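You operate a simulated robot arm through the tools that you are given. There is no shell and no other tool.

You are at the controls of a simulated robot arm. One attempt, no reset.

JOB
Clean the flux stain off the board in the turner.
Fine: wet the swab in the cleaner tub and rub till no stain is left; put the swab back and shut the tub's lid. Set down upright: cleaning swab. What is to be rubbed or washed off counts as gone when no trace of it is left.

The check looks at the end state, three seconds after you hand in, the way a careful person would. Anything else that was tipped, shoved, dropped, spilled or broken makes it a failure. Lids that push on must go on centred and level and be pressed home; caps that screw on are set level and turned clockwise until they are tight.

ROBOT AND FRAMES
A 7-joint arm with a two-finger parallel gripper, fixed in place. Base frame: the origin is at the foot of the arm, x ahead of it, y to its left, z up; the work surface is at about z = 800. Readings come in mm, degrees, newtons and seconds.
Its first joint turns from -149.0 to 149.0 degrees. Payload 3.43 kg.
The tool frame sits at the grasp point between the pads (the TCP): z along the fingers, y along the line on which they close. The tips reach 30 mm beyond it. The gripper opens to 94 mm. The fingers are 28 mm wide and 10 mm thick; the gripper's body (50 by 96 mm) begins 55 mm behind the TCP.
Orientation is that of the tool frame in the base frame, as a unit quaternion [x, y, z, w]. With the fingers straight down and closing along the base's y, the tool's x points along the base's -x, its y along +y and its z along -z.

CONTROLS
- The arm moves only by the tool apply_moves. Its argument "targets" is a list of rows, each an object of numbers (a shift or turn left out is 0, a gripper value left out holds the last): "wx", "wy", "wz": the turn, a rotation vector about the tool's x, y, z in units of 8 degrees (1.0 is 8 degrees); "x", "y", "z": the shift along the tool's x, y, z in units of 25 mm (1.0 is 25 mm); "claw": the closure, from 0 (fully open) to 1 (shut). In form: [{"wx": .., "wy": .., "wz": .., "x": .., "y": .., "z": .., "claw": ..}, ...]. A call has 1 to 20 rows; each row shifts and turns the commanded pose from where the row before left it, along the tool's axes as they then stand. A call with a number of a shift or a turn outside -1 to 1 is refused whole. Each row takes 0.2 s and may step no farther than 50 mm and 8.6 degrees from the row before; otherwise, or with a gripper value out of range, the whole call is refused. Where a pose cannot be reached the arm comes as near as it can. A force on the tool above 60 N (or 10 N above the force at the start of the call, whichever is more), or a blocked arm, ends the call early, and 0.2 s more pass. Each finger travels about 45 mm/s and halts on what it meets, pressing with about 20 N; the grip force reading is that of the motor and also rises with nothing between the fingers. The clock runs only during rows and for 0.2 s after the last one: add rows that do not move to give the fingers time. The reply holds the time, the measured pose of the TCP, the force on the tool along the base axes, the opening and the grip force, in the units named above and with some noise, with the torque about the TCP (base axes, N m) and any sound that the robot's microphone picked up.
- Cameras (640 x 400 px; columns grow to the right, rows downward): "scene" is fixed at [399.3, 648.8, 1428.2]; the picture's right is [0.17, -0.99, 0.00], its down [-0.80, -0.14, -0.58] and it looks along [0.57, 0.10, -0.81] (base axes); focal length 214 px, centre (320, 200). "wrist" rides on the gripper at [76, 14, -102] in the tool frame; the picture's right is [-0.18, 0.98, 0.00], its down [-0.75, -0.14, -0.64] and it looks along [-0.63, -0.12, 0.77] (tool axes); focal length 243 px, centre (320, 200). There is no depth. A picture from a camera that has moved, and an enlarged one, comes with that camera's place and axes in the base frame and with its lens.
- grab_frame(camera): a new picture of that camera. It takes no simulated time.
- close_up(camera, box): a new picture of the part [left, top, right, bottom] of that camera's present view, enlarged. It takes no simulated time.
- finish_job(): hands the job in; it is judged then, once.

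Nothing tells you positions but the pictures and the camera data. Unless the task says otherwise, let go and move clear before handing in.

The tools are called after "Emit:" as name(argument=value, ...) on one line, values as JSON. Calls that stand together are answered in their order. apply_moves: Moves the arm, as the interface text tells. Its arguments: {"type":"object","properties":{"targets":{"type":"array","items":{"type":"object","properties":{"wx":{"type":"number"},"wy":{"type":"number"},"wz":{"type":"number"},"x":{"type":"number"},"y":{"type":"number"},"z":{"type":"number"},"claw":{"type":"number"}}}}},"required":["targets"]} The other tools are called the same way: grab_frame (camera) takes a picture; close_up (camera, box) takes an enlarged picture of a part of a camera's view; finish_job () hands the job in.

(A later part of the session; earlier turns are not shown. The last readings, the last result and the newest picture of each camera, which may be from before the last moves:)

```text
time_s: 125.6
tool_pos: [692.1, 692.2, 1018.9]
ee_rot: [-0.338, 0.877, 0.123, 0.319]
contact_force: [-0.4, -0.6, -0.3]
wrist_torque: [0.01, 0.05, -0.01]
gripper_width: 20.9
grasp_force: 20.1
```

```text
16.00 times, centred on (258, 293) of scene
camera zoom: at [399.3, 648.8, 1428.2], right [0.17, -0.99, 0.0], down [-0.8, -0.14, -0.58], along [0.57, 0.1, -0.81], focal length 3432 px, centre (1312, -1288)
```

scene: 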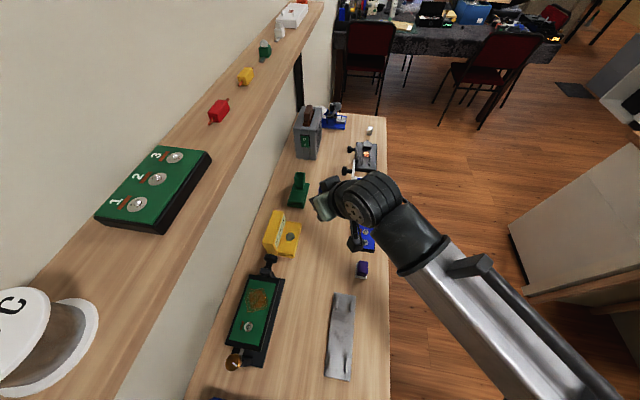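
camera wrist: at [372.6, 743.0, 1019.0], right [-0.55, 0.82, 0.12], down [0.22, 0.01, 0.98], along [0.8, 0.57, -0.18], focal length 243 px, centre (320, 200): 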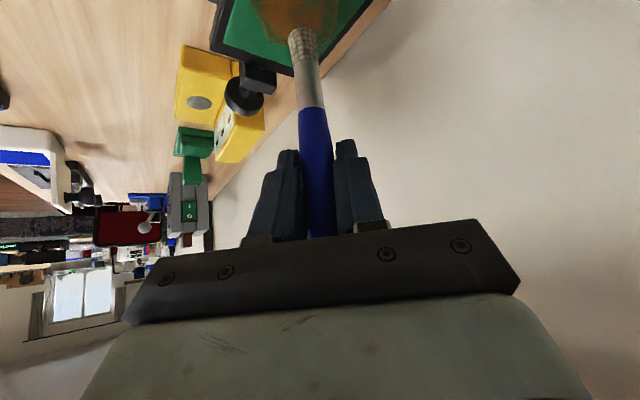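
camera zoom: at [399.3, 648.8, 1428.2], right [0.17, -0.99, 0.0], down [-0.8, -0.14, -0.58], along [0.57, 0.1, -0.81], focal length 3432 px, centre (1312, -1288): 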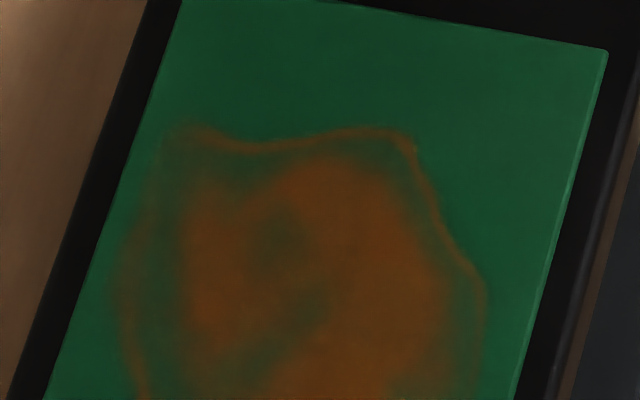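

No change at all between the two comparisons, so this isn't working. Either the blue-filled box isn't the cleaner tub or the swab isn't wet. I'll inspect the other containers, including the white one marked "C" at lower left and the far blue one.

Emit:
close_up(camera="scene", box=[0, 260, 130, 400])

Emit:
close_up(camera="scene", box=[310, 95, 355, 135])

Emit:
close_up(camera="scene", box=[260, 0, 340, 60])

Emit:
close_up(camera="scene", box=[255, 200, 315, 265])

Emit:
close_up(camera="scene", box=[180, 370, 260, 400])

```text
2.86 times, centred on (65, 330) of scene
camera zoom: at [399.3, 648.8, 1428.2], right [0.17, -0.99, 0.0], down [-0.8, -0.14, -0.58], along [0.57, 0.1, -0.81], focal length 613 px, centre (1049, -171)
```

zoom: 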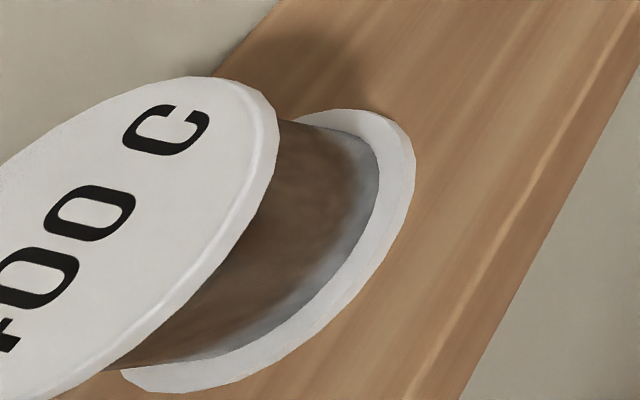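

```text
10.00 times, centred on (332, 115) of scene
camera zoom: at [399.3, 648.8, 1428.2], right [0.17, -0.99, 0.0], down [-0.8, -0.14, -0.58], along [0.57, 0.1, -0.81], focal length 2145 px, centre (195, 1050)
```

zoom: 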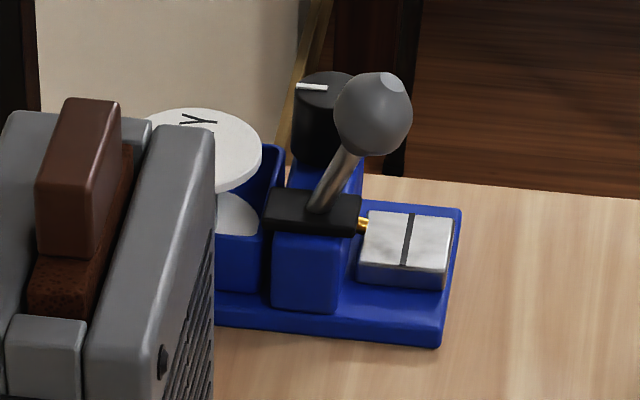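

```text
6.67 times, centred on (300, 30) of scene
camera zoom: at [399.3, 648.8, 1428.2], right [0.17, -0.99, 0.0], down [-0.8, -0.14, -0.58], along [0.57, 0.1, -0.81], focal length 1430 px, centre (453, 1333)
```

zoom: 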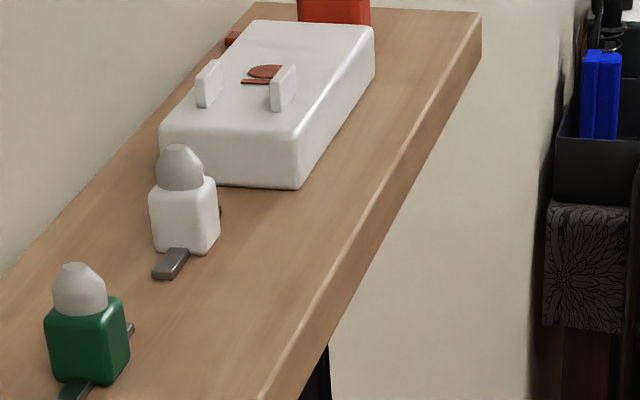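

```text
6.15 times, centred on (285, 232) of scene
camera zoom: at [399.3, 648.8, 1428.2], right [0.17, -0.99, 0.0], down [-0.8, -0.14, -0.58], along [0.57, 0.1, -0.81], focal length 1320 px, centre (535, 0)
```

zoom: 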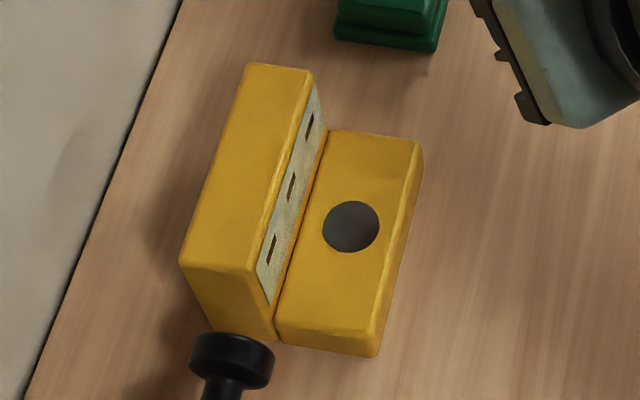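

```text
8.00 times, centred on (220, 385) of scene
camera zoom: at [399.3, 648.8, 1428.2], right [0.17, -0.99, 0.0], down [-0.8, -0.14, -0.58], along [0.57, 0.1, -0.81], focal length 1716 px, centre (1120, -1280)
```

zoom: 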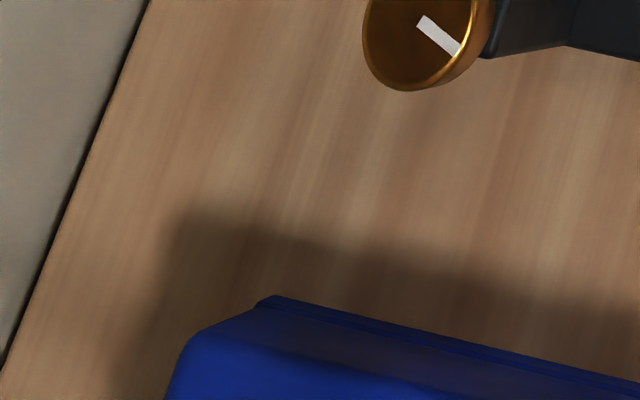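

Emit:
close_up(camera="scene", box=[200, 200, 400, 400])

Emit:
grab_frame(camera="scene")

Emit:
close_up(camera="wrist", box=[280, 15, 350, 65])

```text
2.00 times, centred on (300, 300) of scene
camera zoom: at [399.3, 648.8, 1428.2], right [0.17, -0.99, 0.0], down [-0.8, -0.14, -0.58], along [0.57, 0.1, -0.81], focal length 429 px, centre (360, 0)
```

zoom: 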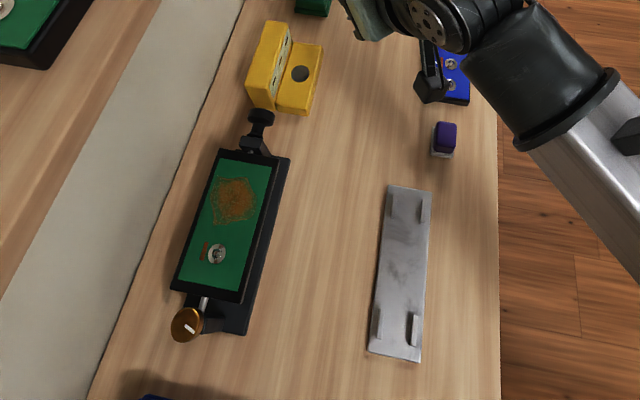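

```text
taken
```

scene: 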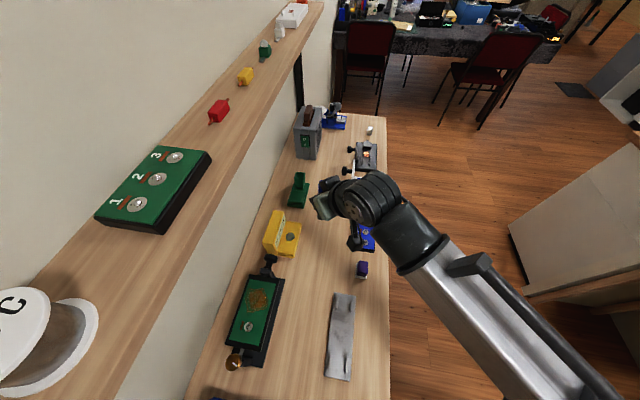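

```text
8.00 times, centred on (315, 40) of wrist
camera zoom: at [589.5, 619.5, 1048.8], right [-0.55, 0.82, 0.12], down [0.22, 0.01, 0.98], along [0.8, 0.57, -0.18], focal length 1941 px, centre (360, 1480)
```

zoom: 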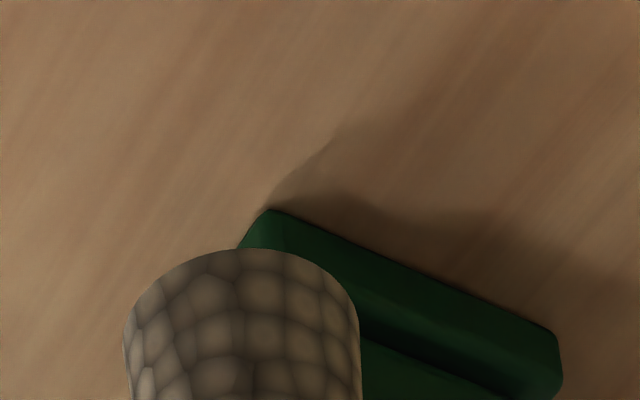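

I need an objective colour reference, so I'll take extreme close-ups of a few patches of the stain to compare after more rubbing.

Emit:
close_up(camera="scene", box=[259, 301, 263, 303.5])

Emit:
close_up(camera="scene", box=[249, 290, 253, 292.5])

Emit:
close_up(camera="scene", box=[240, 280, 276, 316])

```text
16.00 times, centred on (261, 302) of scene
camera zoom: at [399.3, 648.8, 1428.2], right [0.17, -0.99, 0.0], down [-0.8, -0.14, -0.58], along [0.57, 0.1, -0.81], focal length 3432 px, centre (1264, -1436)
```

zoom: 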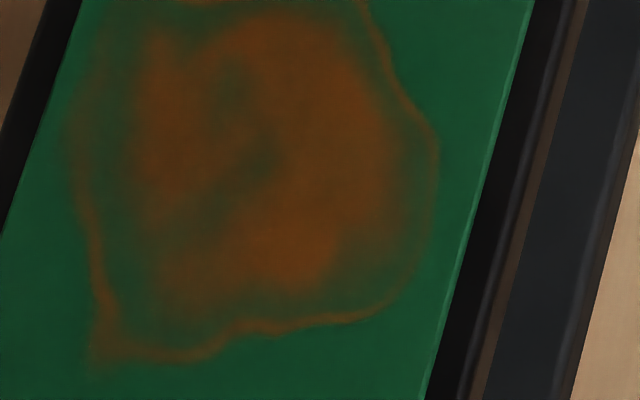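

```text
16.00 times, centred on (251, 291) of scene
camera zoom: at [399.3, 648.8, 1428.2], right [0.17, -0.99, 0.0], down [-0.8, -0.14, -0.58], along [0.57, 0.1, -0.81], focal length 3432 px, centre (1424, -1260)
```

zoom: 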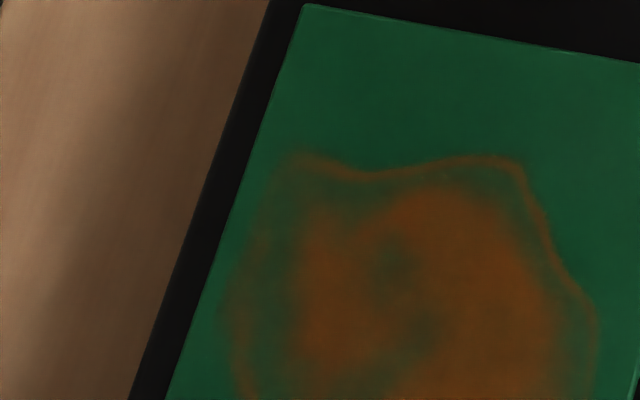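

```text
11.11 times, centred on (258, 298) of scene
camera zoom: at [399.3, 648.8, 1428.2], right [0.17, -0.99, 0.0], down [-0.8, -0.14, -0.58], along [0.57, 0.1, -0.81], focal length 2383 px, centre (1009, -889)
```

zoom: 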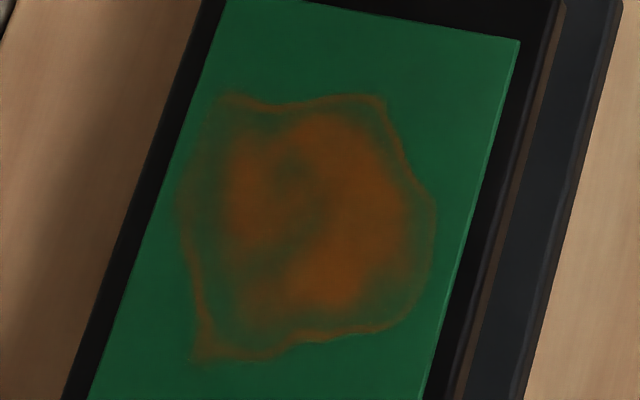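

Max zoom is 16×, which is good enough as a baseline. I'll do a decisive local test: concentrated rubbing on one small spot near (474, 806), then see whether that spot clears.

Emit:
apply_moves(targets=[{"x": 0.284, "y": 0.856, "z": -0.096}, {"x": 0.284, "y": 0.856, "z": -0.096}, {"x": 0.284, "y": 0.856, "z": -0.096}, {"x": 0.284, "y": 0.856, "z": -0.096}, {"x": 0.284, "y": 0.856, "z": -0.096}, {"x": 0.284, "y": 0.856, "z": -0.096}, {"x": 0.284, "y": 0.856, "z": -0.096}, {"x": 0.284, "y": 0.856, "z": -0.096}, {"x": 0.284, "y": 0.856, "z": -0.096}, {"x": 0.284, "y": 0.856, "z": -0.096}, {"x": 0.284, "y": 0.856, "z": -0.096}, {"x": 0.1845, "y": -0.2675, "z": -0.1548}, {"x": 0.257, "z": 0.306}, {"x": 0.257, "z": 0.306}, {"x": 0.257, "z": 0.306}, {}])

Emit:
close_up(camera="wrist", box=[200, 0, 400, 120])

```text
time_s: 129.0
tool_pos: [477.6, 806.3, 957.0]
ee_rot: [-0.337, 0.877, 0.123, 0.32]
contact_force: [-0.5, -0.3, 0.4]
wrist_torque: [0.0, -0.04, -0.01]
gripper_width: 21.3
grasp_force: 19.2
```

```text
3.20 times, centred on (300, 60) of wrist
camera zoom: at [375.4, 733.8, 987.8], right [-0.55, 0.82, 0.12], down [0.22, 0.01, 0.98], along [0.8, 0.57, -0.18], focal length 776 px, centre (384, 648)
```

zoom: 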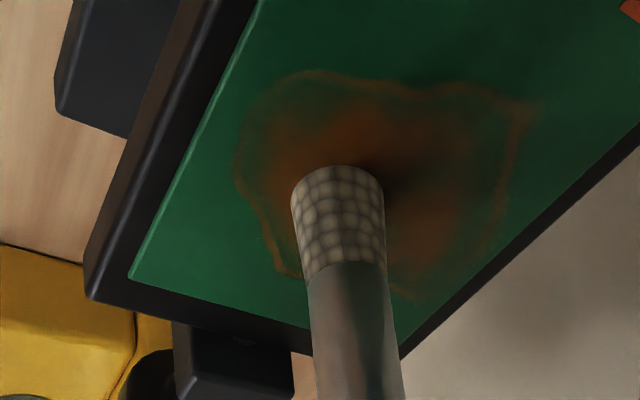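

Emit:
apply_moves(targets=[{"x": 0.0386, "z": 0.046}, {"x": 0.0386, "z": 0.046}, {}])

Emit:
apply_moves(targets=[{"y": 0.32, "x": 0.002, "z": 0.0024}, {"y": -0.32, "x": 0.002, "z": 0.0024}, {"y": -0.32, "x": 0.002, "z": 0.0024}, {"y": 0.32, "x": 0.002, "z": 0.0024}, {"y": 0.32, "x": 0.002, "z": 0.0024}, {"y": -0.32, "x": 0.002, "z": 0.0024}, {"y": -0.32, "x": 0.002, "z": 0.0024}, {"y": 0.32, "x": 0.002, "z": 0.0024}, {"y": 0.32, "x": 0.002, "z": 0.0024}, {"y": -0.32, "x": 0.002, "z": 0.0024}, {"y": -0.32, "x": 0.002, "z": 0.0024}, {"y": 0.32, "x": 0.002, "z": 0.0024}, {"y": 0.32, "x": 0.002, "z": 0.0024}, {"y": -0.32, "x": 0.002, "z": 0.0024}, {"y": -0.32, "x": 0.002, "z": 0.0024}, {"y": 0.32, "x": 0.002, "z": 0.0024}])

Emit:
close_up(camera="wrist", box=[200, 0, 400, 120])

```text
time_s: 129.8
tool_pos: [476.5, 808.1, 956.6]
ee_rot: [-0.336, 0.877, 0.122, 0.321]
contact_force: [2.1, -0.4, 18.7]
wrist_torque: [0.07, -0.14, 0.0]
gripper_width: 21.2
grasp_force: 20.6
```

```text
time_s: 133.2
tool_pos: [478.2, 807.4, 953.6]
ee_rot: [-0.337, 0.877, 0.122, 0.32]
contact_force: [0.3, -2.6, 8.9]
wrist_torque: [-0.05, -0.08, 0.02]
gripper_width: 21.3
grasp_force: 19.9
```

```text
3.20 times, centred on (300, 60) of wrist
camera zoom: at [374.7, 734.4, 983.4], right [-0.55, 0.82, 0.12], down [0.22, 0.0, 0.98], along [0.8, 0.57, -0.18], focal length 776 px, centre (384, 648)
```

zoom: 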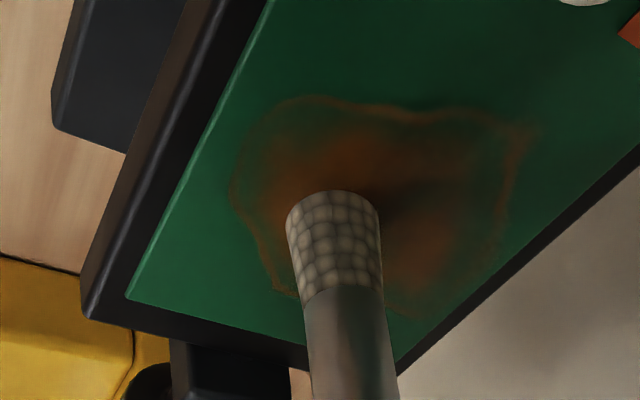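

It does look dimmer now, apparently fading as a whole and slowly. I'll rub with longer, faster strokes and no extra downward bias, and compare at this same pose.

Emit:
apply_moves(targets=[{"y": 0.6}, {"y": -0.6}, {"y": -0.6}, {"y": 0.6}, {"y": 0.6}, {"y": -0.6}, {"y": -0.6}, {"y": 0.6}, {"y": 0.6}, {"y": -0.6}, {"y": -0.6}, {"y": 0.6}, {"y": 0.6}, {"y": -0.6}, {"y": -0.6}, {"y": 0.6}, {"y": 0.6}, {"y": -0.6}, {"y": -0.6}, {"y": 0.6}])

Emit:
close_up(camera="wrist", box=[200, 0, 400, 120])

```text
time_s: 137.4
tool_pos: [475.9, 806.5, 953.7]
ee_rot: [-0.337, 0.877, 0.123, 0.32]
contact_force: [0.3, 0.1, -0.7]
wrist_torque: [-0.02, 0.0, -0.01]
gripper_width: 21.2
grasp_force: 20.0
```

```text
3.20 times, centred on (300, 60) of wrist
camera zoom: at [374.0, 734.0, 983.2], right [-0.55, 0.82, 0.12], down [0.22, 0.01, 0.98], along [0.8, 0.57, -0.18], focal length 776 px, centre (384, 648)
```

zoom: 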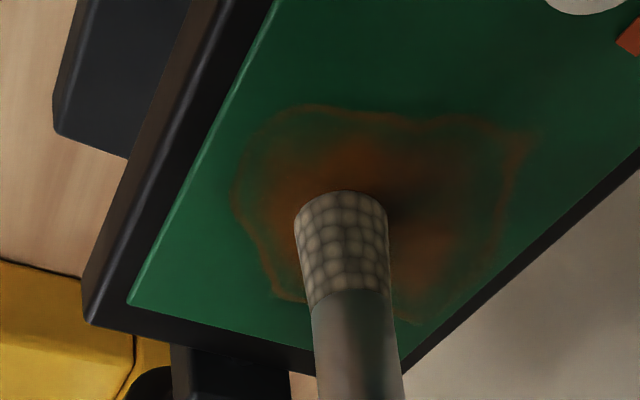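

Emit:
apply_moves(targets=[{"x": -0.386, "z": -0.46}, {"x": -0.386, "z": -0.46}, {"x": -0.3025, "y": -0.907, "z": 0.0845}, {"x": -0.3025, "y": -0.907, "z": 0.0845}, {"x": -0.3025, "y": -0.907, "z": 0.0845}, {"x": -0.3025, "y": -0.907, "z": 0.0845}, {"x": -0.3025, "y": -0.907, "z": 0.0845}, {"x": -0.3025, "y": -0.907, "z": 0.0845}, {"x": -0.3025, "y": -0.907, "z": 0.0845}, {"x": -0.3025, "y": -0.907, "z": 0.0845}, {}])

Emit:
close_up(camera="scene", box=[259, 301, 263, 303.5])

Emit:
close_up(camera="scene", box=[240, 280, 276, 316])

Emit:
close_up(camera="scene", box=[215, 250, 295, 380])

```text
time_s: 139.8
tool_pos: [644.1, 709.0, 1010.2]
ee_rot: [-0.336, 0.878, 0.121, 0.319]
contact_force: [-1.0, 0.7, -0.5]
wrist_torque: [-0.04, -0.01, 0.02]
gripper_width: 21.2
grasp_force: 20.3
```

```text
16.00 times, centred on (261, 302) of scene
camera zoom: at [399.3, 648.8, 1428.2], right [0.17, -0.99, 0.0], down [-0.8, -0.14, -0.58], along [0.57, 0.1, -0.81], focal length 3432 px, centre (1264, -1436)
```

zoom: 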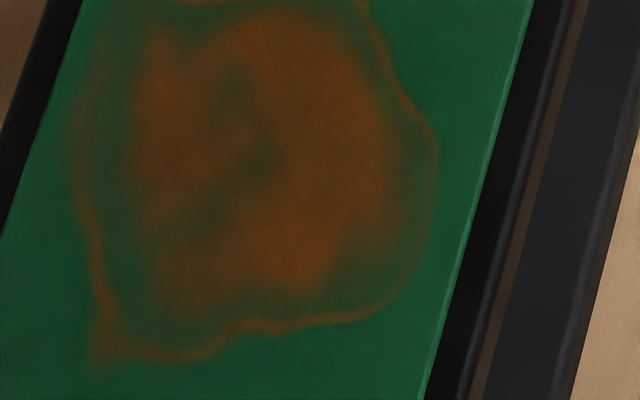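

```text
11.11 times, centred on (258, 298) of scene
camera zoom: at [399.3, 648.8, 1428.2], right [0.17, -0.99, 0.0], down [-0.8, -0.14, -0.58], along [0.57, 0.1, -0.81], focal length 2383 px, centre (1009, -889)
```

zoom: 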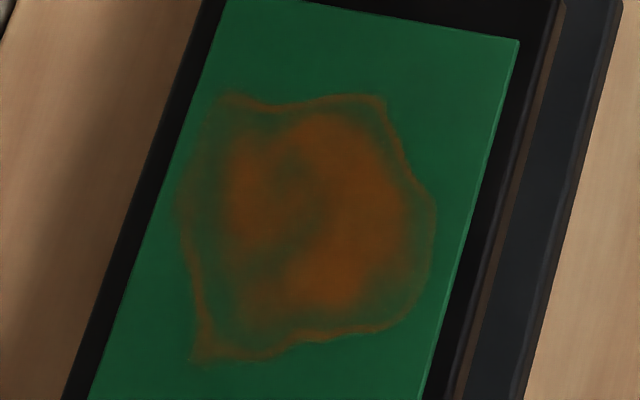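

```text
3.08 times, centred on (255, 315) of scene
camera zoom: at [399.3, 648.8, 1428.2], right [0.17, -0.99, 0.0], down [-0.8, -0.14, -0.58], along [0.57, 0.1, -0.81], focal length 660 px, centre (520, -154)
```

zoom: 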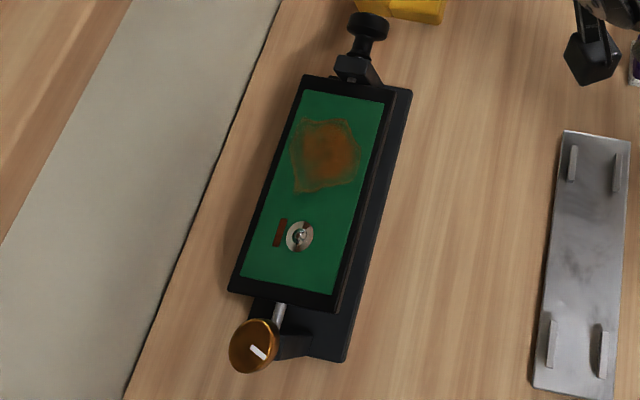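

The 16× views are identical, so nothing is being removed. I'll take the swab to its holder to compare the tip against its dry look under the same light, and to re-grip it, since it slid up about 20 mm in the fingers.

Emit:
apply_moves(targets=[{"x": -0.764, "y": -0.3515, "z": 0.585}, {"x": -0.764, "y": -0.3515, "z": 0.585}, {"x": -0.764, "y": -0.3515, "z": 0.585}, {"x": -0.764, "y": -0.3515, "z": 0.585}, {"x": -0.764, "y": -0.3515, "z": 0.585}, {"x": -0.764, "y": -0.3515, "z": 0.585}, {"x": -0.764, "y": -0.3515, "z": 0.585}, {"x": -0.764, "y": -0.3515, "z": 0.585}, {"x": -0.764, "y": -0.3515, "z": 0.585}, {"x": -0.764, "y": -0.3515, "z": 0.585}, {}, {}])

Emit:
close_up(camera="wrist", box=[240, 0, 400, 120])

Emit:
close_up(camera="scene", box=[265, 130, 335, 210])

```text
time_s: 142.4
tool_pos: [876.4, 805.5, 1019.5]
ee_rot: [-0.336, 0.878, 0.122, 0.319]
contact_force: [0.1, 0.1, -0.2]
wrist_torque: [0.02, 0.02, -0.03]
gripper_width: 21.4
grasp_force: 19.7
```

```text
3.33 times, centred on (320, 60) of wrist
camera zoom: at [775.0, 732.3, 1049.0], right [-0.55, 0.82, 0.12], down [0.22, 0.01, 0.98], along [0.8, 0.57, -0.18], focal length 809 px, centre (320, 667)
```

zoom: 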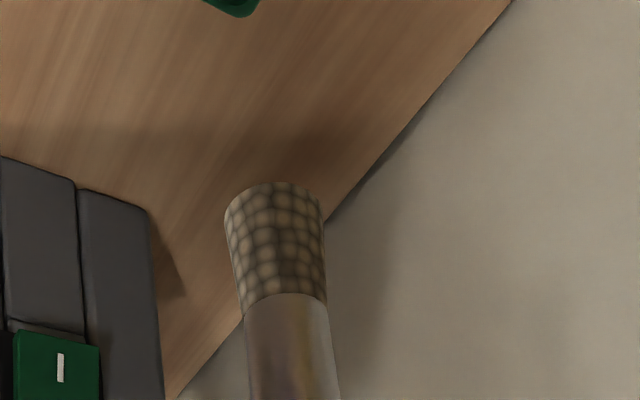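

```text
5.00 times, centred on (300, 170) of scene
camera zoom: at [399.3, 648.8, 1428.2], right [0.17, -0.99, 0.0], down [-0.8, -0.14, -0.58], along [0.57, 0.1, -0.81], focal length 1072 px, centre (420, 350)
```

zoom: 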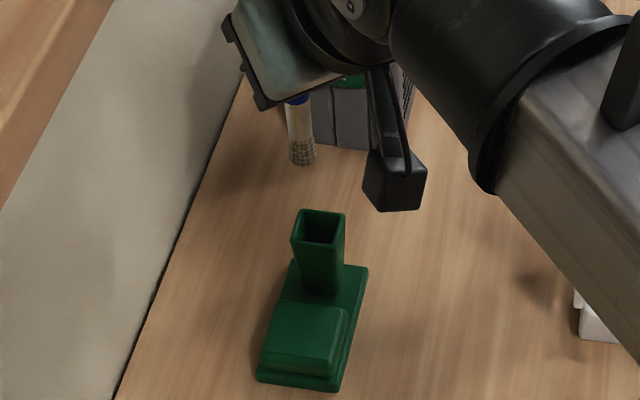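

The tip looks darker/browner than when dry, but it's also tilted about 5° and has slid up in the grip. I'll straighten it by turning the tool about its closing axis, align over the socket, and check.

Emit:
apply_moves(targets=[{"wy": 0.65}, {"x": -0.095, "y": -0.134, "z": 0.11}, {}, {}])

Emit:
close_up(camera="wrist", box=[240, 0, 400, 120])

Emit:
close_up(camera="scene", box=[265, 130, 335, 210])

```text
time_s: 143.4
tool_pos: [882.7, 806.2, 1018.6]
ee_rot: [-0.342, 0.891, 0.107, 0.28]
contact_force: [0.6, -0.3, -0.1]
wrist_torque: [0.0, -0.02, 0.01]
gripper_width: 21.2
grasp_force: 19.4
```

```text
3.33 times, centred on (320, 60) of wrist
camera zoom: at [783.4, 734.5, 1060.3], right [-0.55, 0.83, 0.1], down [0.28, 0.06, 0.96], along [0.79, 0.55, -0.27], focal length 809 px, centre (320, 667)
```

zoom: 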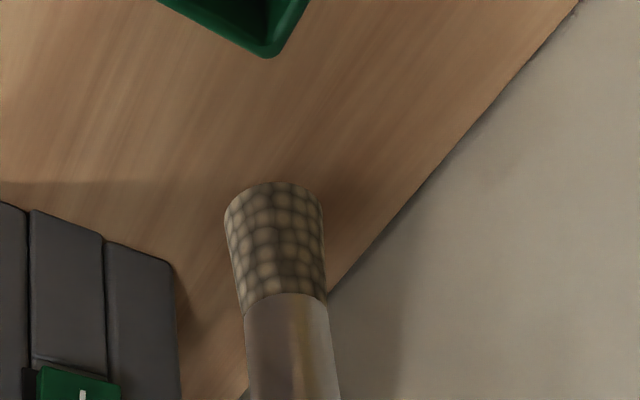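

```text
5.00 times, centred on (300, 170) of scene
camera zoom: at [399.3, 648.8, 1428.2], right [0.17, -0.99, 0.0], down [-0.8, -0.14, -0.58], along [0.57, 0.1, -0.81], focal length 1072 px, centre (420, 350)
```

zoom: 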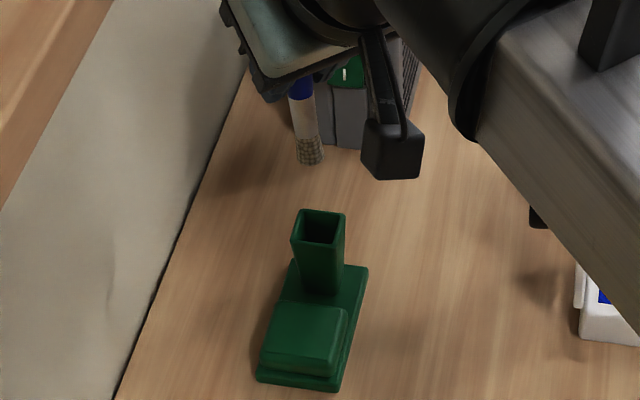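

The swab is vertical again and aligned with the socket. Lowering to just above the rim.

Emit:
apply_moves(targets=[{"x": 0.2855, "z": 0.4105}, {"x": 0.2855, "z": 0.4105}, {"x": 0.2855, "z": 0.4105}, {"x": 0.2855, "z": 0.4105}, {}])

Emit:
close_up(camera="wrist", box=[240, 0, 400, 120])

Emit:
close_up(camera="scene", box=[275, 140, 325, 200])

```text
time_s: 144.6
tool_pos: [884.2, 805.0, 968.1]
ee_rot: [-0.343, 0.891, 0.108, 0.279]
contact_force: [-0.5, -0.4, -0.2]
wrist_torque: [0.01, 0.05, 0.0]
gripper_width: 21.1
grasp_force: 20.1
```

```text
3.33 times, centred on (320, 60) of wrist
camera zoom: at [783.5, 734.2, 1009.1], right [-0.55, 0.83, 0.1], down [0.28, 0.06, 0.96], along [0.79, 0.55, -0.27], focal length 809 px, centre (320, 667)
```

zoom: 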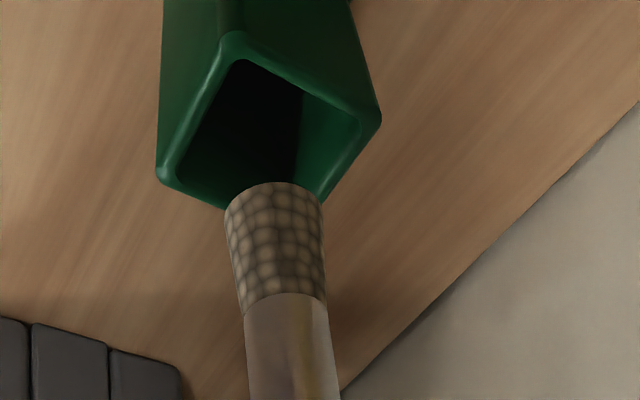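

```text
6.67 times, centred on (300, 170) of scene
camera zoom: at [399.3, 648.8, 1428.2], right [0.17, -0.99, 0.0], down [-0.8, -0.14, -0.58], along [0.57, 0.1, -0.81], focal length 1430 px, centre (453, 400)
```

zoom: 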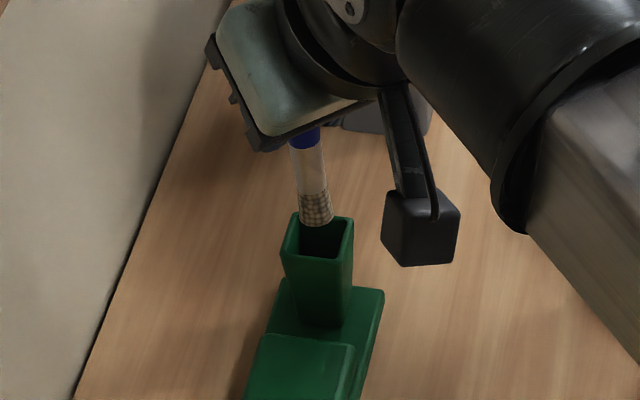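

Well aligned. Inserting.

Emit:
apply_moves(targets=[{"x": 0.2284, "z": 0.3284}, {"x": 0.2284, "z": 0.3284}, {"x": 0.2284, "z": 0.3284}, {"x": 0.2284, "z": 0.3284}, {}])

Emit:
apply_moves(targets=[{"x": 0.1713, "z": 0.2463}, {"x": 0.1713, "z": 0.2463}, {"x": 0.137, "z": 0.197}, {}])

Emit:
close_up(camera="wrist", box=[220, 40, 420, 240])

Emit:
close_up(camera="scene", box=[275, 140, 325, 200])

```text
time_s: 145.8
tool_pos: [883.6, 804.8, 929.7]
ee_rot: [-0.342, 0.891, 0.107, 0.279]
contact_force: [0.2, -0.2, -1.2]
wrist_torque: [0.0, 0.0, 0.02]
gripper_width: 21.4
grasp_force: 19.9
```

```text
time_s: 146.8
tool_pos: [884.1, 804.7, 908.3]
ee_rot: [-0.342, 0.891, 0.108, 0.279]
contact_force: [1.0, -0.3, 0.2]
wrist_torque: [0.0, -0.08, -0.01]
gripper_width: 21.1
grasp_force: 19.6
```

```text
2.00 times, centred on (320, 140) of wrist
camera zoom: at [783.6, 734.8, 948.8], right [-0.55, 0.83, 0.1], down [0.28, 0.06, 0.96], along [0.79, 0.55, -0.27], focal length 485 px, centre (320, 320)
```

zoom: 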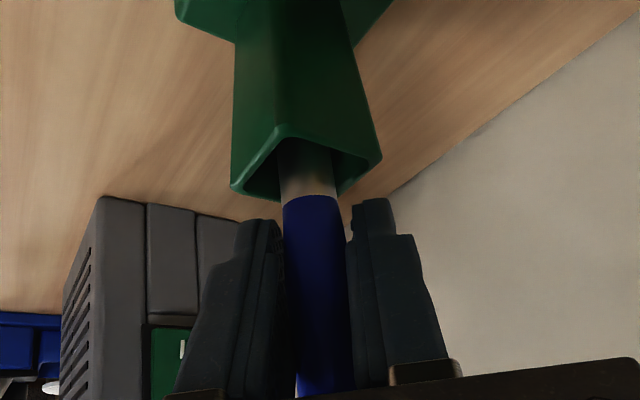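

```text
6.67 times, centred on (300, 170) of scene
camera zoom: at [399.3, 648.8, 1428.2], right [0.17, -0.99, 0.0], down [-0.8, -0.14, -0.58], along [0.57, 0.1, -0.81], focal length 1430 px, centre (453, 400)
```

zoom: 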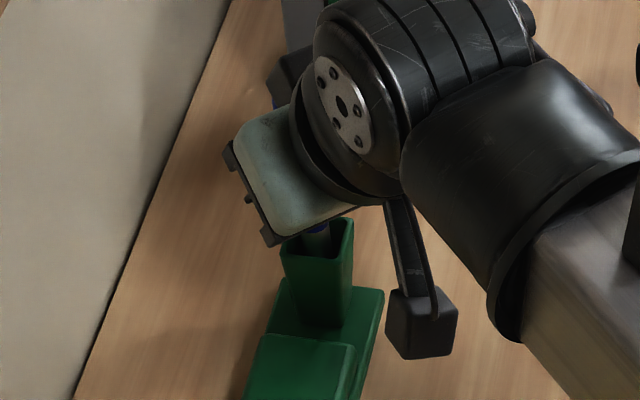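

The tip is in the socket with the fingers just above the rim. I'll release so the swab drops the last few millimetres, then re-grip it higher in the original orientation.

Emit:
apply_moves(targets=[{"claw": 0.5}, {}, {}, {}, {}])

Emit:
apply_moves(targets=[{"x": -0.1713, "z": -0.2463}, {"wy": -0.65}, {}, {}])

Emit:
grab_frame(camera="wrist")

Emit:
close_up(camera="scene", box=[275, 140, 325, 200])

```text
time_s: 148.0
tool_pos: [885.0, 804.7, 908.4]
ee_rot: [-0.342, 0.891, 0.108, 0.28]
contact_force: [-0.2, 0.0, -0.8]
wrist_torque: [-0.04, -0.04, 0.0]
gripper_width: 47.0
grasp_force: 0.0
```

```text
time_s: 149.0
tool_pos: [883.7, 805.6, 916.3]
ee_rot: [-0.336, 0.877, 0.122, 0.32]
contact_force: [0.1, -0.5, 0.4]
wrist_torque: [0.03, 0.02, -0.03]
gripper_width: 47.1
grasp_force: 0.0
```

```text
taken
camera wrist: at [781.5, 732.0, 945.9], right [-0.55, 0.82, 0.12], down [0.22, 0.01, 0.98], along [0.8, 0.57, -0.18], focal length 243 px, centre (320, 200)
```

wrist: 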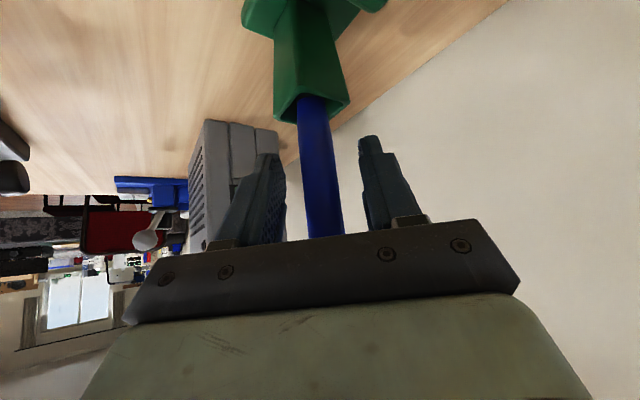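

```text
6.67 times, centred on (300, 170) of scene
camera zoom: at [399.3, 648.8, 1428.2], right [0.17, -0.99, 0.0], down [-0.8, -0.14, -0.58], along [0.57, 0.1, -0.81], focal length 1430 px, centre (453, 400)
```

zoom: 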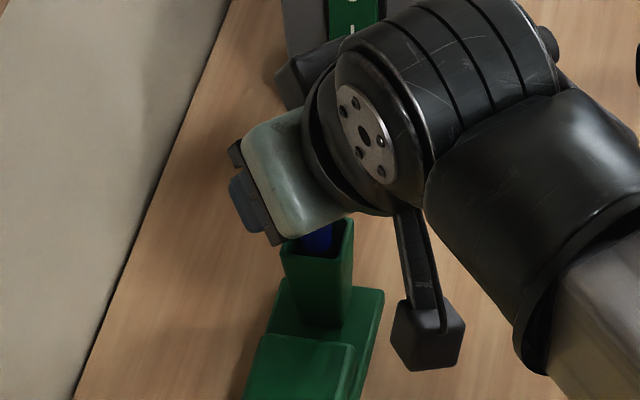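

The swab is seated. I'll grip 8 mm higher than before to have spare length, lift, and check the tip at the same place as the dry reference picture.

Emit:
apply_moves(targets=[{"x": -0.206, "z": -0.245}, {}, {"claw": 1}, {}, {}, {}, {}])

Emit:
apply_moves(targets=[{"x": -0.321, "z": -0.383}, {"x": -0.321, "z": -0.383}, {"x": -0.321, "z": -0.383}, {"x": -0.321, "z": -0.383}, {"x": -0.321, "z": -0.383}, {"x": -0.321, "z": -0.383}, {"x": -0.321, "z": -0.383}, {"x": -0.257, "z": -0.306}, {}, {}])

Emit:
close_up(camera="wrist", box=[240, 0, 400, 120])

Emit:
close_up(camera="scene", box=[265, 130, 335, 210])

```text
time_s: 150.6
tool_pos: [883.9, 805.7, 924.5]
ee_rot: [-0.337, 0.877, 0.122, 0.319]
contact_force: [0.2, 0.3, 0.6]
wrist_torque: [-0.02, 0.03, 0.02]
gripper_width: 21.3
grasp_force: 19.8
```

```text
time_s: 152.8
tool_pos: [884.1, 805.9, 1022.1]
ee_rot: [-0.337, 0.877, 0.123, 0.32]
contact_force: [-0.4, -0.7, -0.7]
wrist_torque: [0.0, 0.02, 0.0]
gripper_width: 21.2
grasp_force: 19.9
```

```text
3.33 times, centred on (320, 60) of wrist
camera zoom: at [780.7, 732.9, 1051.7], right [-0.55, 0.82, 0.12], down [0.22, 0.01, 0.98], along [0.8, 0.57, -0.18], focal length 809 px, centre (320, 667)
```

zoom: 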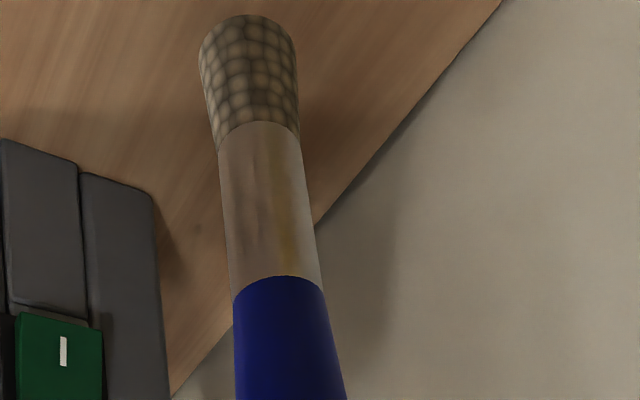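

```text
5.00 times, centred on (300, 170) of scene
camera zoom: at [399.3, 648.8, 1428.2], right [0.17, -0.99, 0.0], down [-0.8, -0.14, -0.58], along [0.57, 0.1, -0.81], focal length 1072 px, centre (420, 350)
```

zoom: 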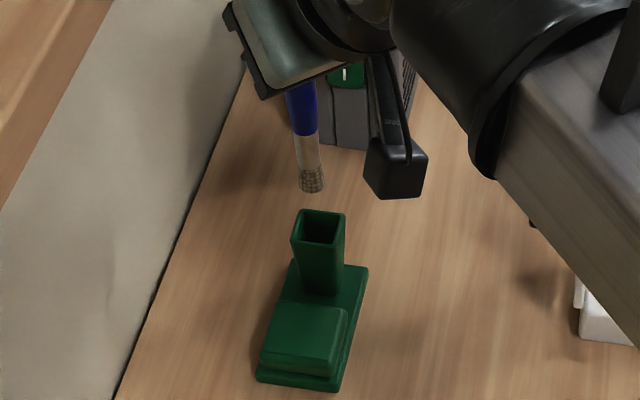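

Emit:
close_up(camera="scene", box=[350, 150, 390, 175])

Emit:
grab_frame(camera="scene")

```text
16.00 times, centred on (370, 162) of scene
camera zoom: at [399.3, 648.8, 1428.2], right [0.17, -0.99, 0.0], down [-0.8, -0.14, -0.58], along [0.57, 0.1, -0.81], focal length 3432 px, centre (-480, 800)
```

zoom: 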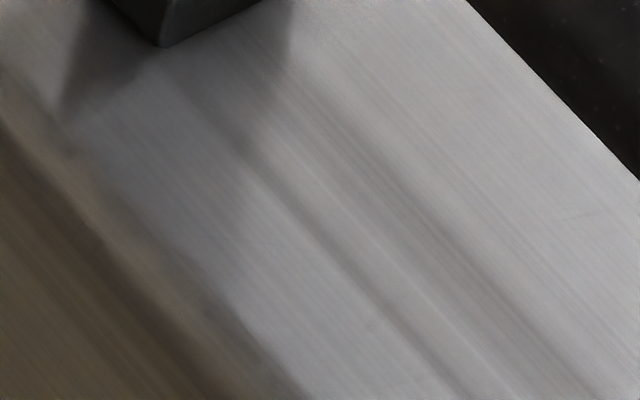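

```text
taken
```

scene: 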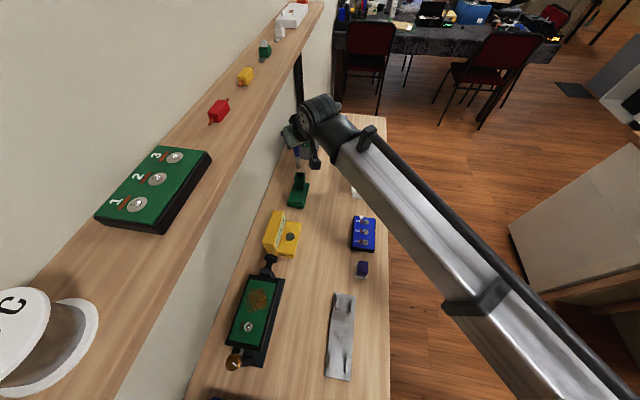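

I want an objective before/after: at t≈35 s I had a picture of the board from a known wrist pose, before any rubbing. I'll return to that same pose (it's next to the tub) and compare.

Emit:
apply_moves(targets=[{"x": 0.357, "y": -0.404, "z": -0.81}, {"x": 0.357, "y": -0.404, "z": -0.81}, {"x": 0.357, "y": -0.404, "z": -0.81}, {"x": 0.357, "y": -0.404, "z": -0.81}, {"x": 0.357, "y": -0.404, "z": -0.81}, {"wx": -0.643, "wz": -0.766}, {"wx": -0.643, "wz": -0.766}, {"wx": -0.643, "wz": -0.766}, {"wx": -0.643, "wz": -0.766}, {"wx": -0.643, "wz": -0.766}, {"wx": -0.643, "wz": -0.766}, {}])

Emit:
apply_moves(targets=[{"x": 0.969, "y": -0.0413, "z": -0.385}, {"x": 0.969, "y": -0.0413, "z": -0.385}, {"x": 0.969, "y": -0.0413, "z": -0.385}, {"x": 0.969, "y": -0.0413, "z": -0.385}, {"x": 0.969, "y": -0.0413, "z": -0.385}, {"x": 0.969, "y": -0.0413, "z": -0.385}, {"x": 0.969, "y": -0.0413, "z": -0.385}, {"x": 0.969, "y": -0.0413, "z": -0.385}, {"x": 0.969, "y": -0.0413, "z": -0.385}, {}, {}])

Emit:
grab_frame(camera="wrist")

Emit:
close_up(camera="wrist", box=[460, 50, 640, 160])

Emit:
close_up(camera="scene", box=[335, 150, 405, 220])

```text
time_s: 155.4
tool_pos: [843.5, 700.6, 1070.0]
ee_rot: [0.665, -0.664, -0.242, -0.241]
contact_force: [-0.3, 1.2, -0.5]
wrist_torque: [-0.01, -0.01, 0.0]
gripper_width: 21.4
grasp_force: 19.6
```

```text
time_s: 157.8
tool_pos: [852.9, 478.4, 995.2]
ee_rot: [-0.664, 0.664, 0.242, 0.242]
contact_force: [0.2, 0.4, 0.0]
wrist_torque: [-0.02, -0.01, 0.02]
gripper_width: 21.4
grasp_force: 20.5
```

```text
taken
camera wrist: at [837.7, 353.8, 1025.4], right [-0.98, 0.14, 0.12], down [0.14, 0.17, 0.98], along [0.12, 0.98, -0.18], focal length 243 px, centre (320, 200)
```

wrist: 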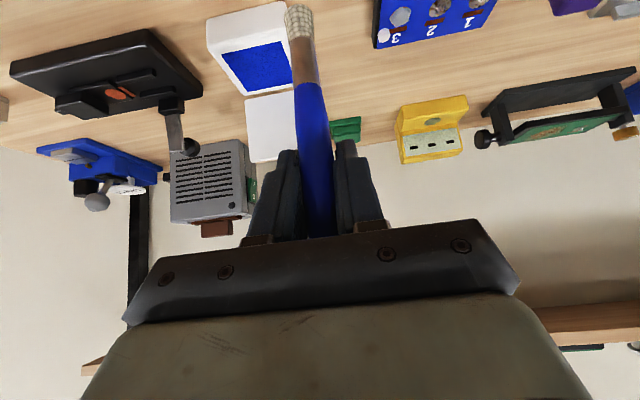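

```text
3.56 times, centred on (550, 105) of wrist
camera zoom: at [837.7, 353.8, 1025.4], right [-0.98, 0.14, 0.12], down [0.14, 0.17, 0.98], along [0.12, 0.98, -0.18], focal length 863 px, centre (-498, 538)
```

zoom: 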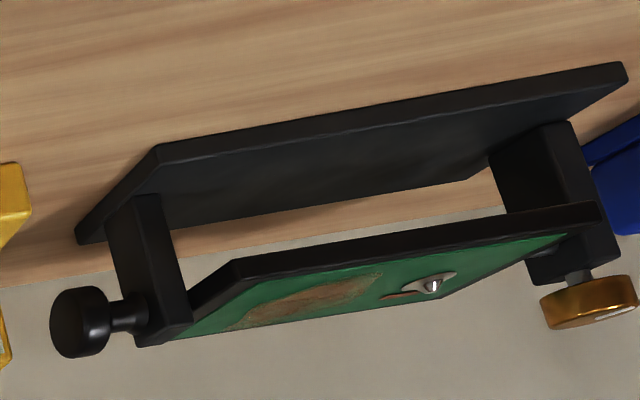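

```text
5.71 times, centred on (370, 185) of scene
camera zoom: at [399.3, 648.8, 1428.2], right [0.17, -0.99, 0.0], down [-0.8, -0.14, -0.58], along [0.57, 0.1, -0.81], focal length 1226 px, centre (34, 286)
```

zoom: 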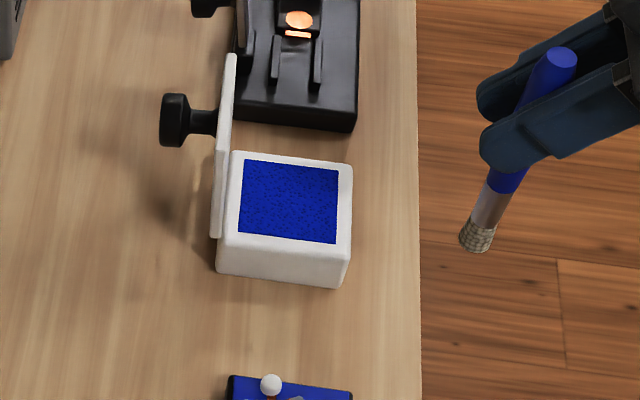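

The stain looks essentially unchanged, so I take it the swab never counted as wet. I'll look closely at the tub's inside from here.

Emit:
close_up(camera="wrist", box=[190, 0, 320, 100])

Emit:
close_up(camera="scene", box=[352, 170, 382, 200])

Emit:
close_up(camera="wrist", box=[280, 0, 340, 50])

```text
4.00 times, centred on (255, 50) of wrist
camera zoom: at [837.7, 353.8, 1025.4], right [-0.98, 0.14, 0.12], down [0.14, 0.17, 0.98], along [0.12, 0.98, -0.18], focal length 970 px, centre (580, 800)
```

zoom: 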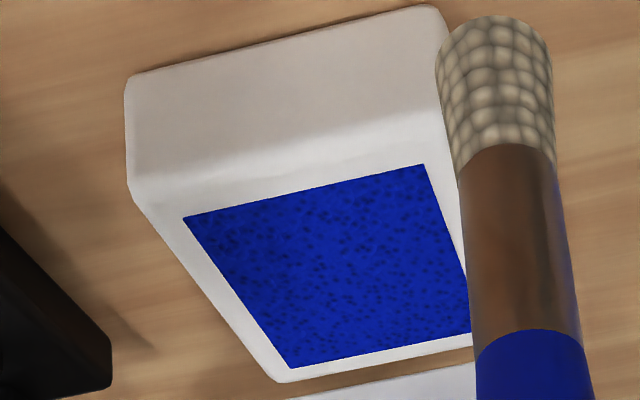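

```text
13.33 times, centred on (367, 185) of scene
camera zoom: at [399.3, 648.8, 1428.2], right [0.17, -0.99, 0.0], down [-0.8, -0.14, -0.58], along [0.57, 0.1, -0.81], focal length 2860 px, centre (-307, 400)
```

zoom: 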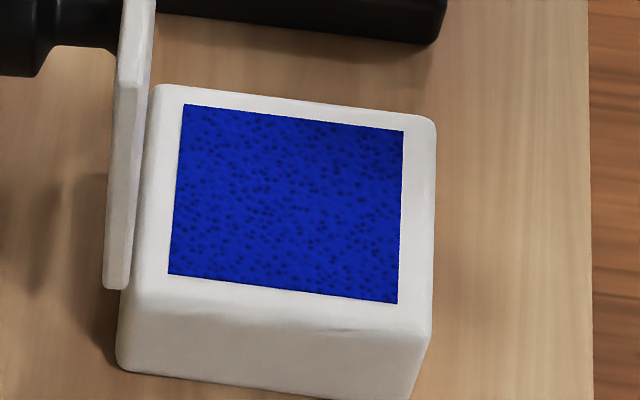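

```text
8.00 times, centred on (310, 25) of wrist
camera zoom: at [837.7, 353.8, 1025.4], right [-0.98, 0.14, 0.12], down [0.14, 0.17, 0.98], along [0.12, 0.98, -0.18], focal length 1941 px, centre (400, 1600)
```

zoom: 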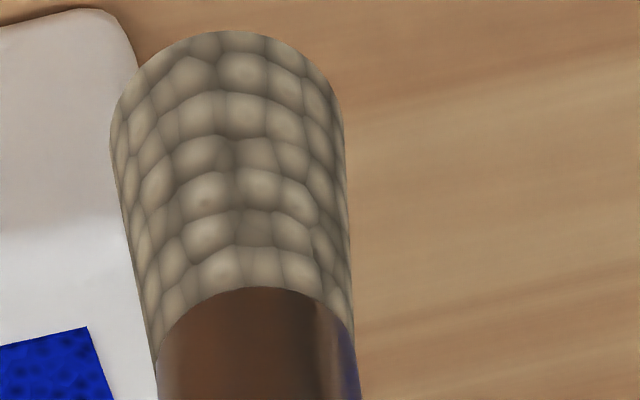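

The blue pad is flush with the rim, so pressing on it is the only way to wet the swab. I'll dip a third time in the middle of the pad, firmly and for several seconds, then do a very controlled rub test.

Emit:
apply_moves(targets=[{"x": -0.663, "y": -0.52, "z": 0.557}, {"x": -0.663, "y": -0.52, "z": 0.557}, {"x": -0.663, "y": -0.52, "z": 0.557}, {"x": -0.663, "y": -0.52, "z": 0.557}, {}, {"x": 0.395, "z": 0.4705}, {"x": 0.395, "z": 0.4705}, {"x": 0.36, "z": 0.429}, {}])

Emit:
close_up(camera="scene", box=[345, 150, 405, 210])

Emit:
close_up(camera="wrist", box=[240, 0, 400, 120])

```text
time_s: 159.8
tool_pos: [905.8, 566.3, 952.8]
ee_rot: [-0.664, 0.665, 0.242, 0.242]
contact_force: [-0.3, -0.1, -0.9]
wrist_torque: [-0.02, 0.0, 0.04]
gripper_width: 21.1
grasp_force: 19.8
```

```text
6.67 times, centred on (375, 180) of scene
camera zoom: at [399.3, 648.8, 1428.2], right [0.17, -0.99, 0.0], down [-0.8, -0.14, -0.58], along [0.57, 0.1, -0.81], focal length 1430 px, centre (-47, 333)
```

zoom: 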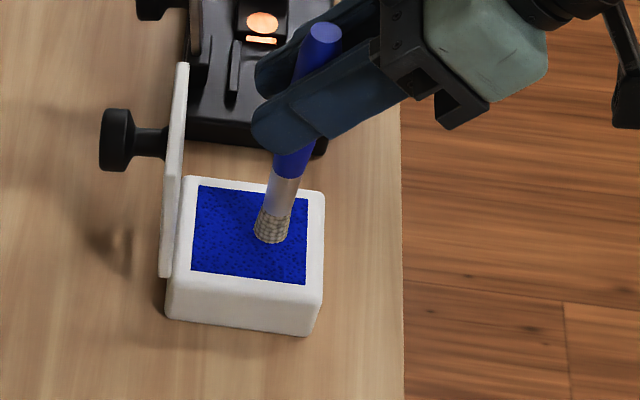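

```text
3.33 times, centred on (320, 60) of wrist
camera zoom: at [890.5, 441.4, 982.1], right [-0.98, 0.14, 0.12], down [0.14, 0.17, 0.98], along [0.12, 0.98, -0.18], focal length 809 px, centre (320, 667)
```

zoom: 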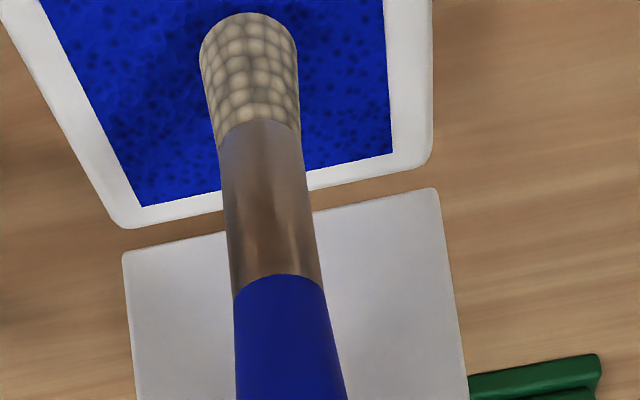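

Emit:
apply_moves(targets=[{"x": 0.1029, "z": 0.1226}, {"x": 0.0514, "z": 0.0613}, {}])

Emit:
apply_moves(targets=[{"x": 0.0386, "z": 0.046}, {}])

Emit:
apply_moves(targets=[{"x": 0.0386, "z": 0.046}, {}])

```text
time_s: 160.6
tool_pos: [906.4, 566.5, 945.3]
ee_rot: [0.665, -0.664, -0.242, -0.241]
contact_force: [0.4, -0.1, -0.2]
wrist_torque: [0.01, -0.01, 0.0]
gripper_width: 21.4
grasp_force: 20.6
```

```text
time_s: 161.2
tool_pos: [906.1, 566.2, 944.7]
ee_rot: [0.665, -0.664, -0.242, -0.241]
contact_force: [-0.4, -0.3, 0.2]
wrist_torque: [0.01, -0.01, -0.02]
gripper_width: 21.3
grasp_force: 19.9
```

```text
time_s: 161.8
tool_pos: [906.1, 564.2, 942.2]
ee_rot: [0.665, -0.664, -0.242, -0.242]
contact_force: [-0.7, 0.4, -0.1]
wrist_torque: [-0.01, -0.02, 0.01]
gripper_width: 21.3
grasp_force: 19.6
```

Emit:
apply_moves(targets=[{"x": 0.0386, "z": 0.046}, {}])

Emit:
apply_moves(targets=[{"x": 0.0257, "z": 0.0306}, {}])

Emit:
close_up(camera="wrist", box=[240, 0, 400, 120])

```text
time_s: 162.4
tool_pos: [906.2, 565.8, 942.3]
ee_rot: [0.665, -0.665, -0.241, -0.242]
contact_force: [0.5, -2.0, 7.0]
wrist_torque: [-0.17, 0.03, -0.01]
gripper_width: 21.1
grasp_force: 20.6
```

```text
time_s: 163.0
tool_pos: [904.4, 567.0, 941.3]
ee_rot: [0.665, -0.663, -0.242, -0.243]
contact_force: [1.2, -1.1, 16.8]
wrist_torque: [-0.07, -0.03, 0.0]
gripper_width: 21.2
grasp_force: 19.6
```

```text
3.33 times, centred on (320, 60) of wrist
camera zoom: at [889.9, 441.7, 971.5], right [-0.98, 0.14, 0.12], down [0.14, 0.16, 0.98], along [0.12, 0.98, -0.18], focal length 809 px, centre (320, 667)
```

zoom: 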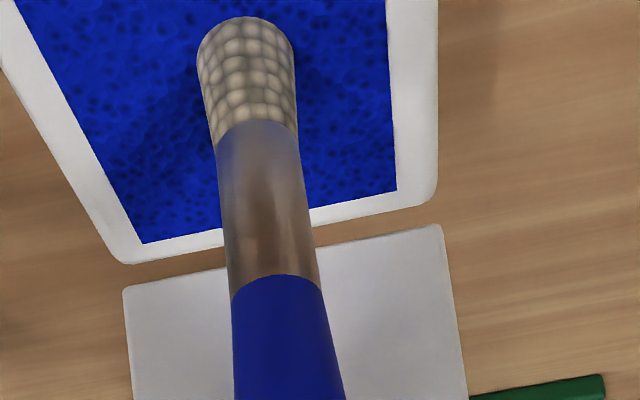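

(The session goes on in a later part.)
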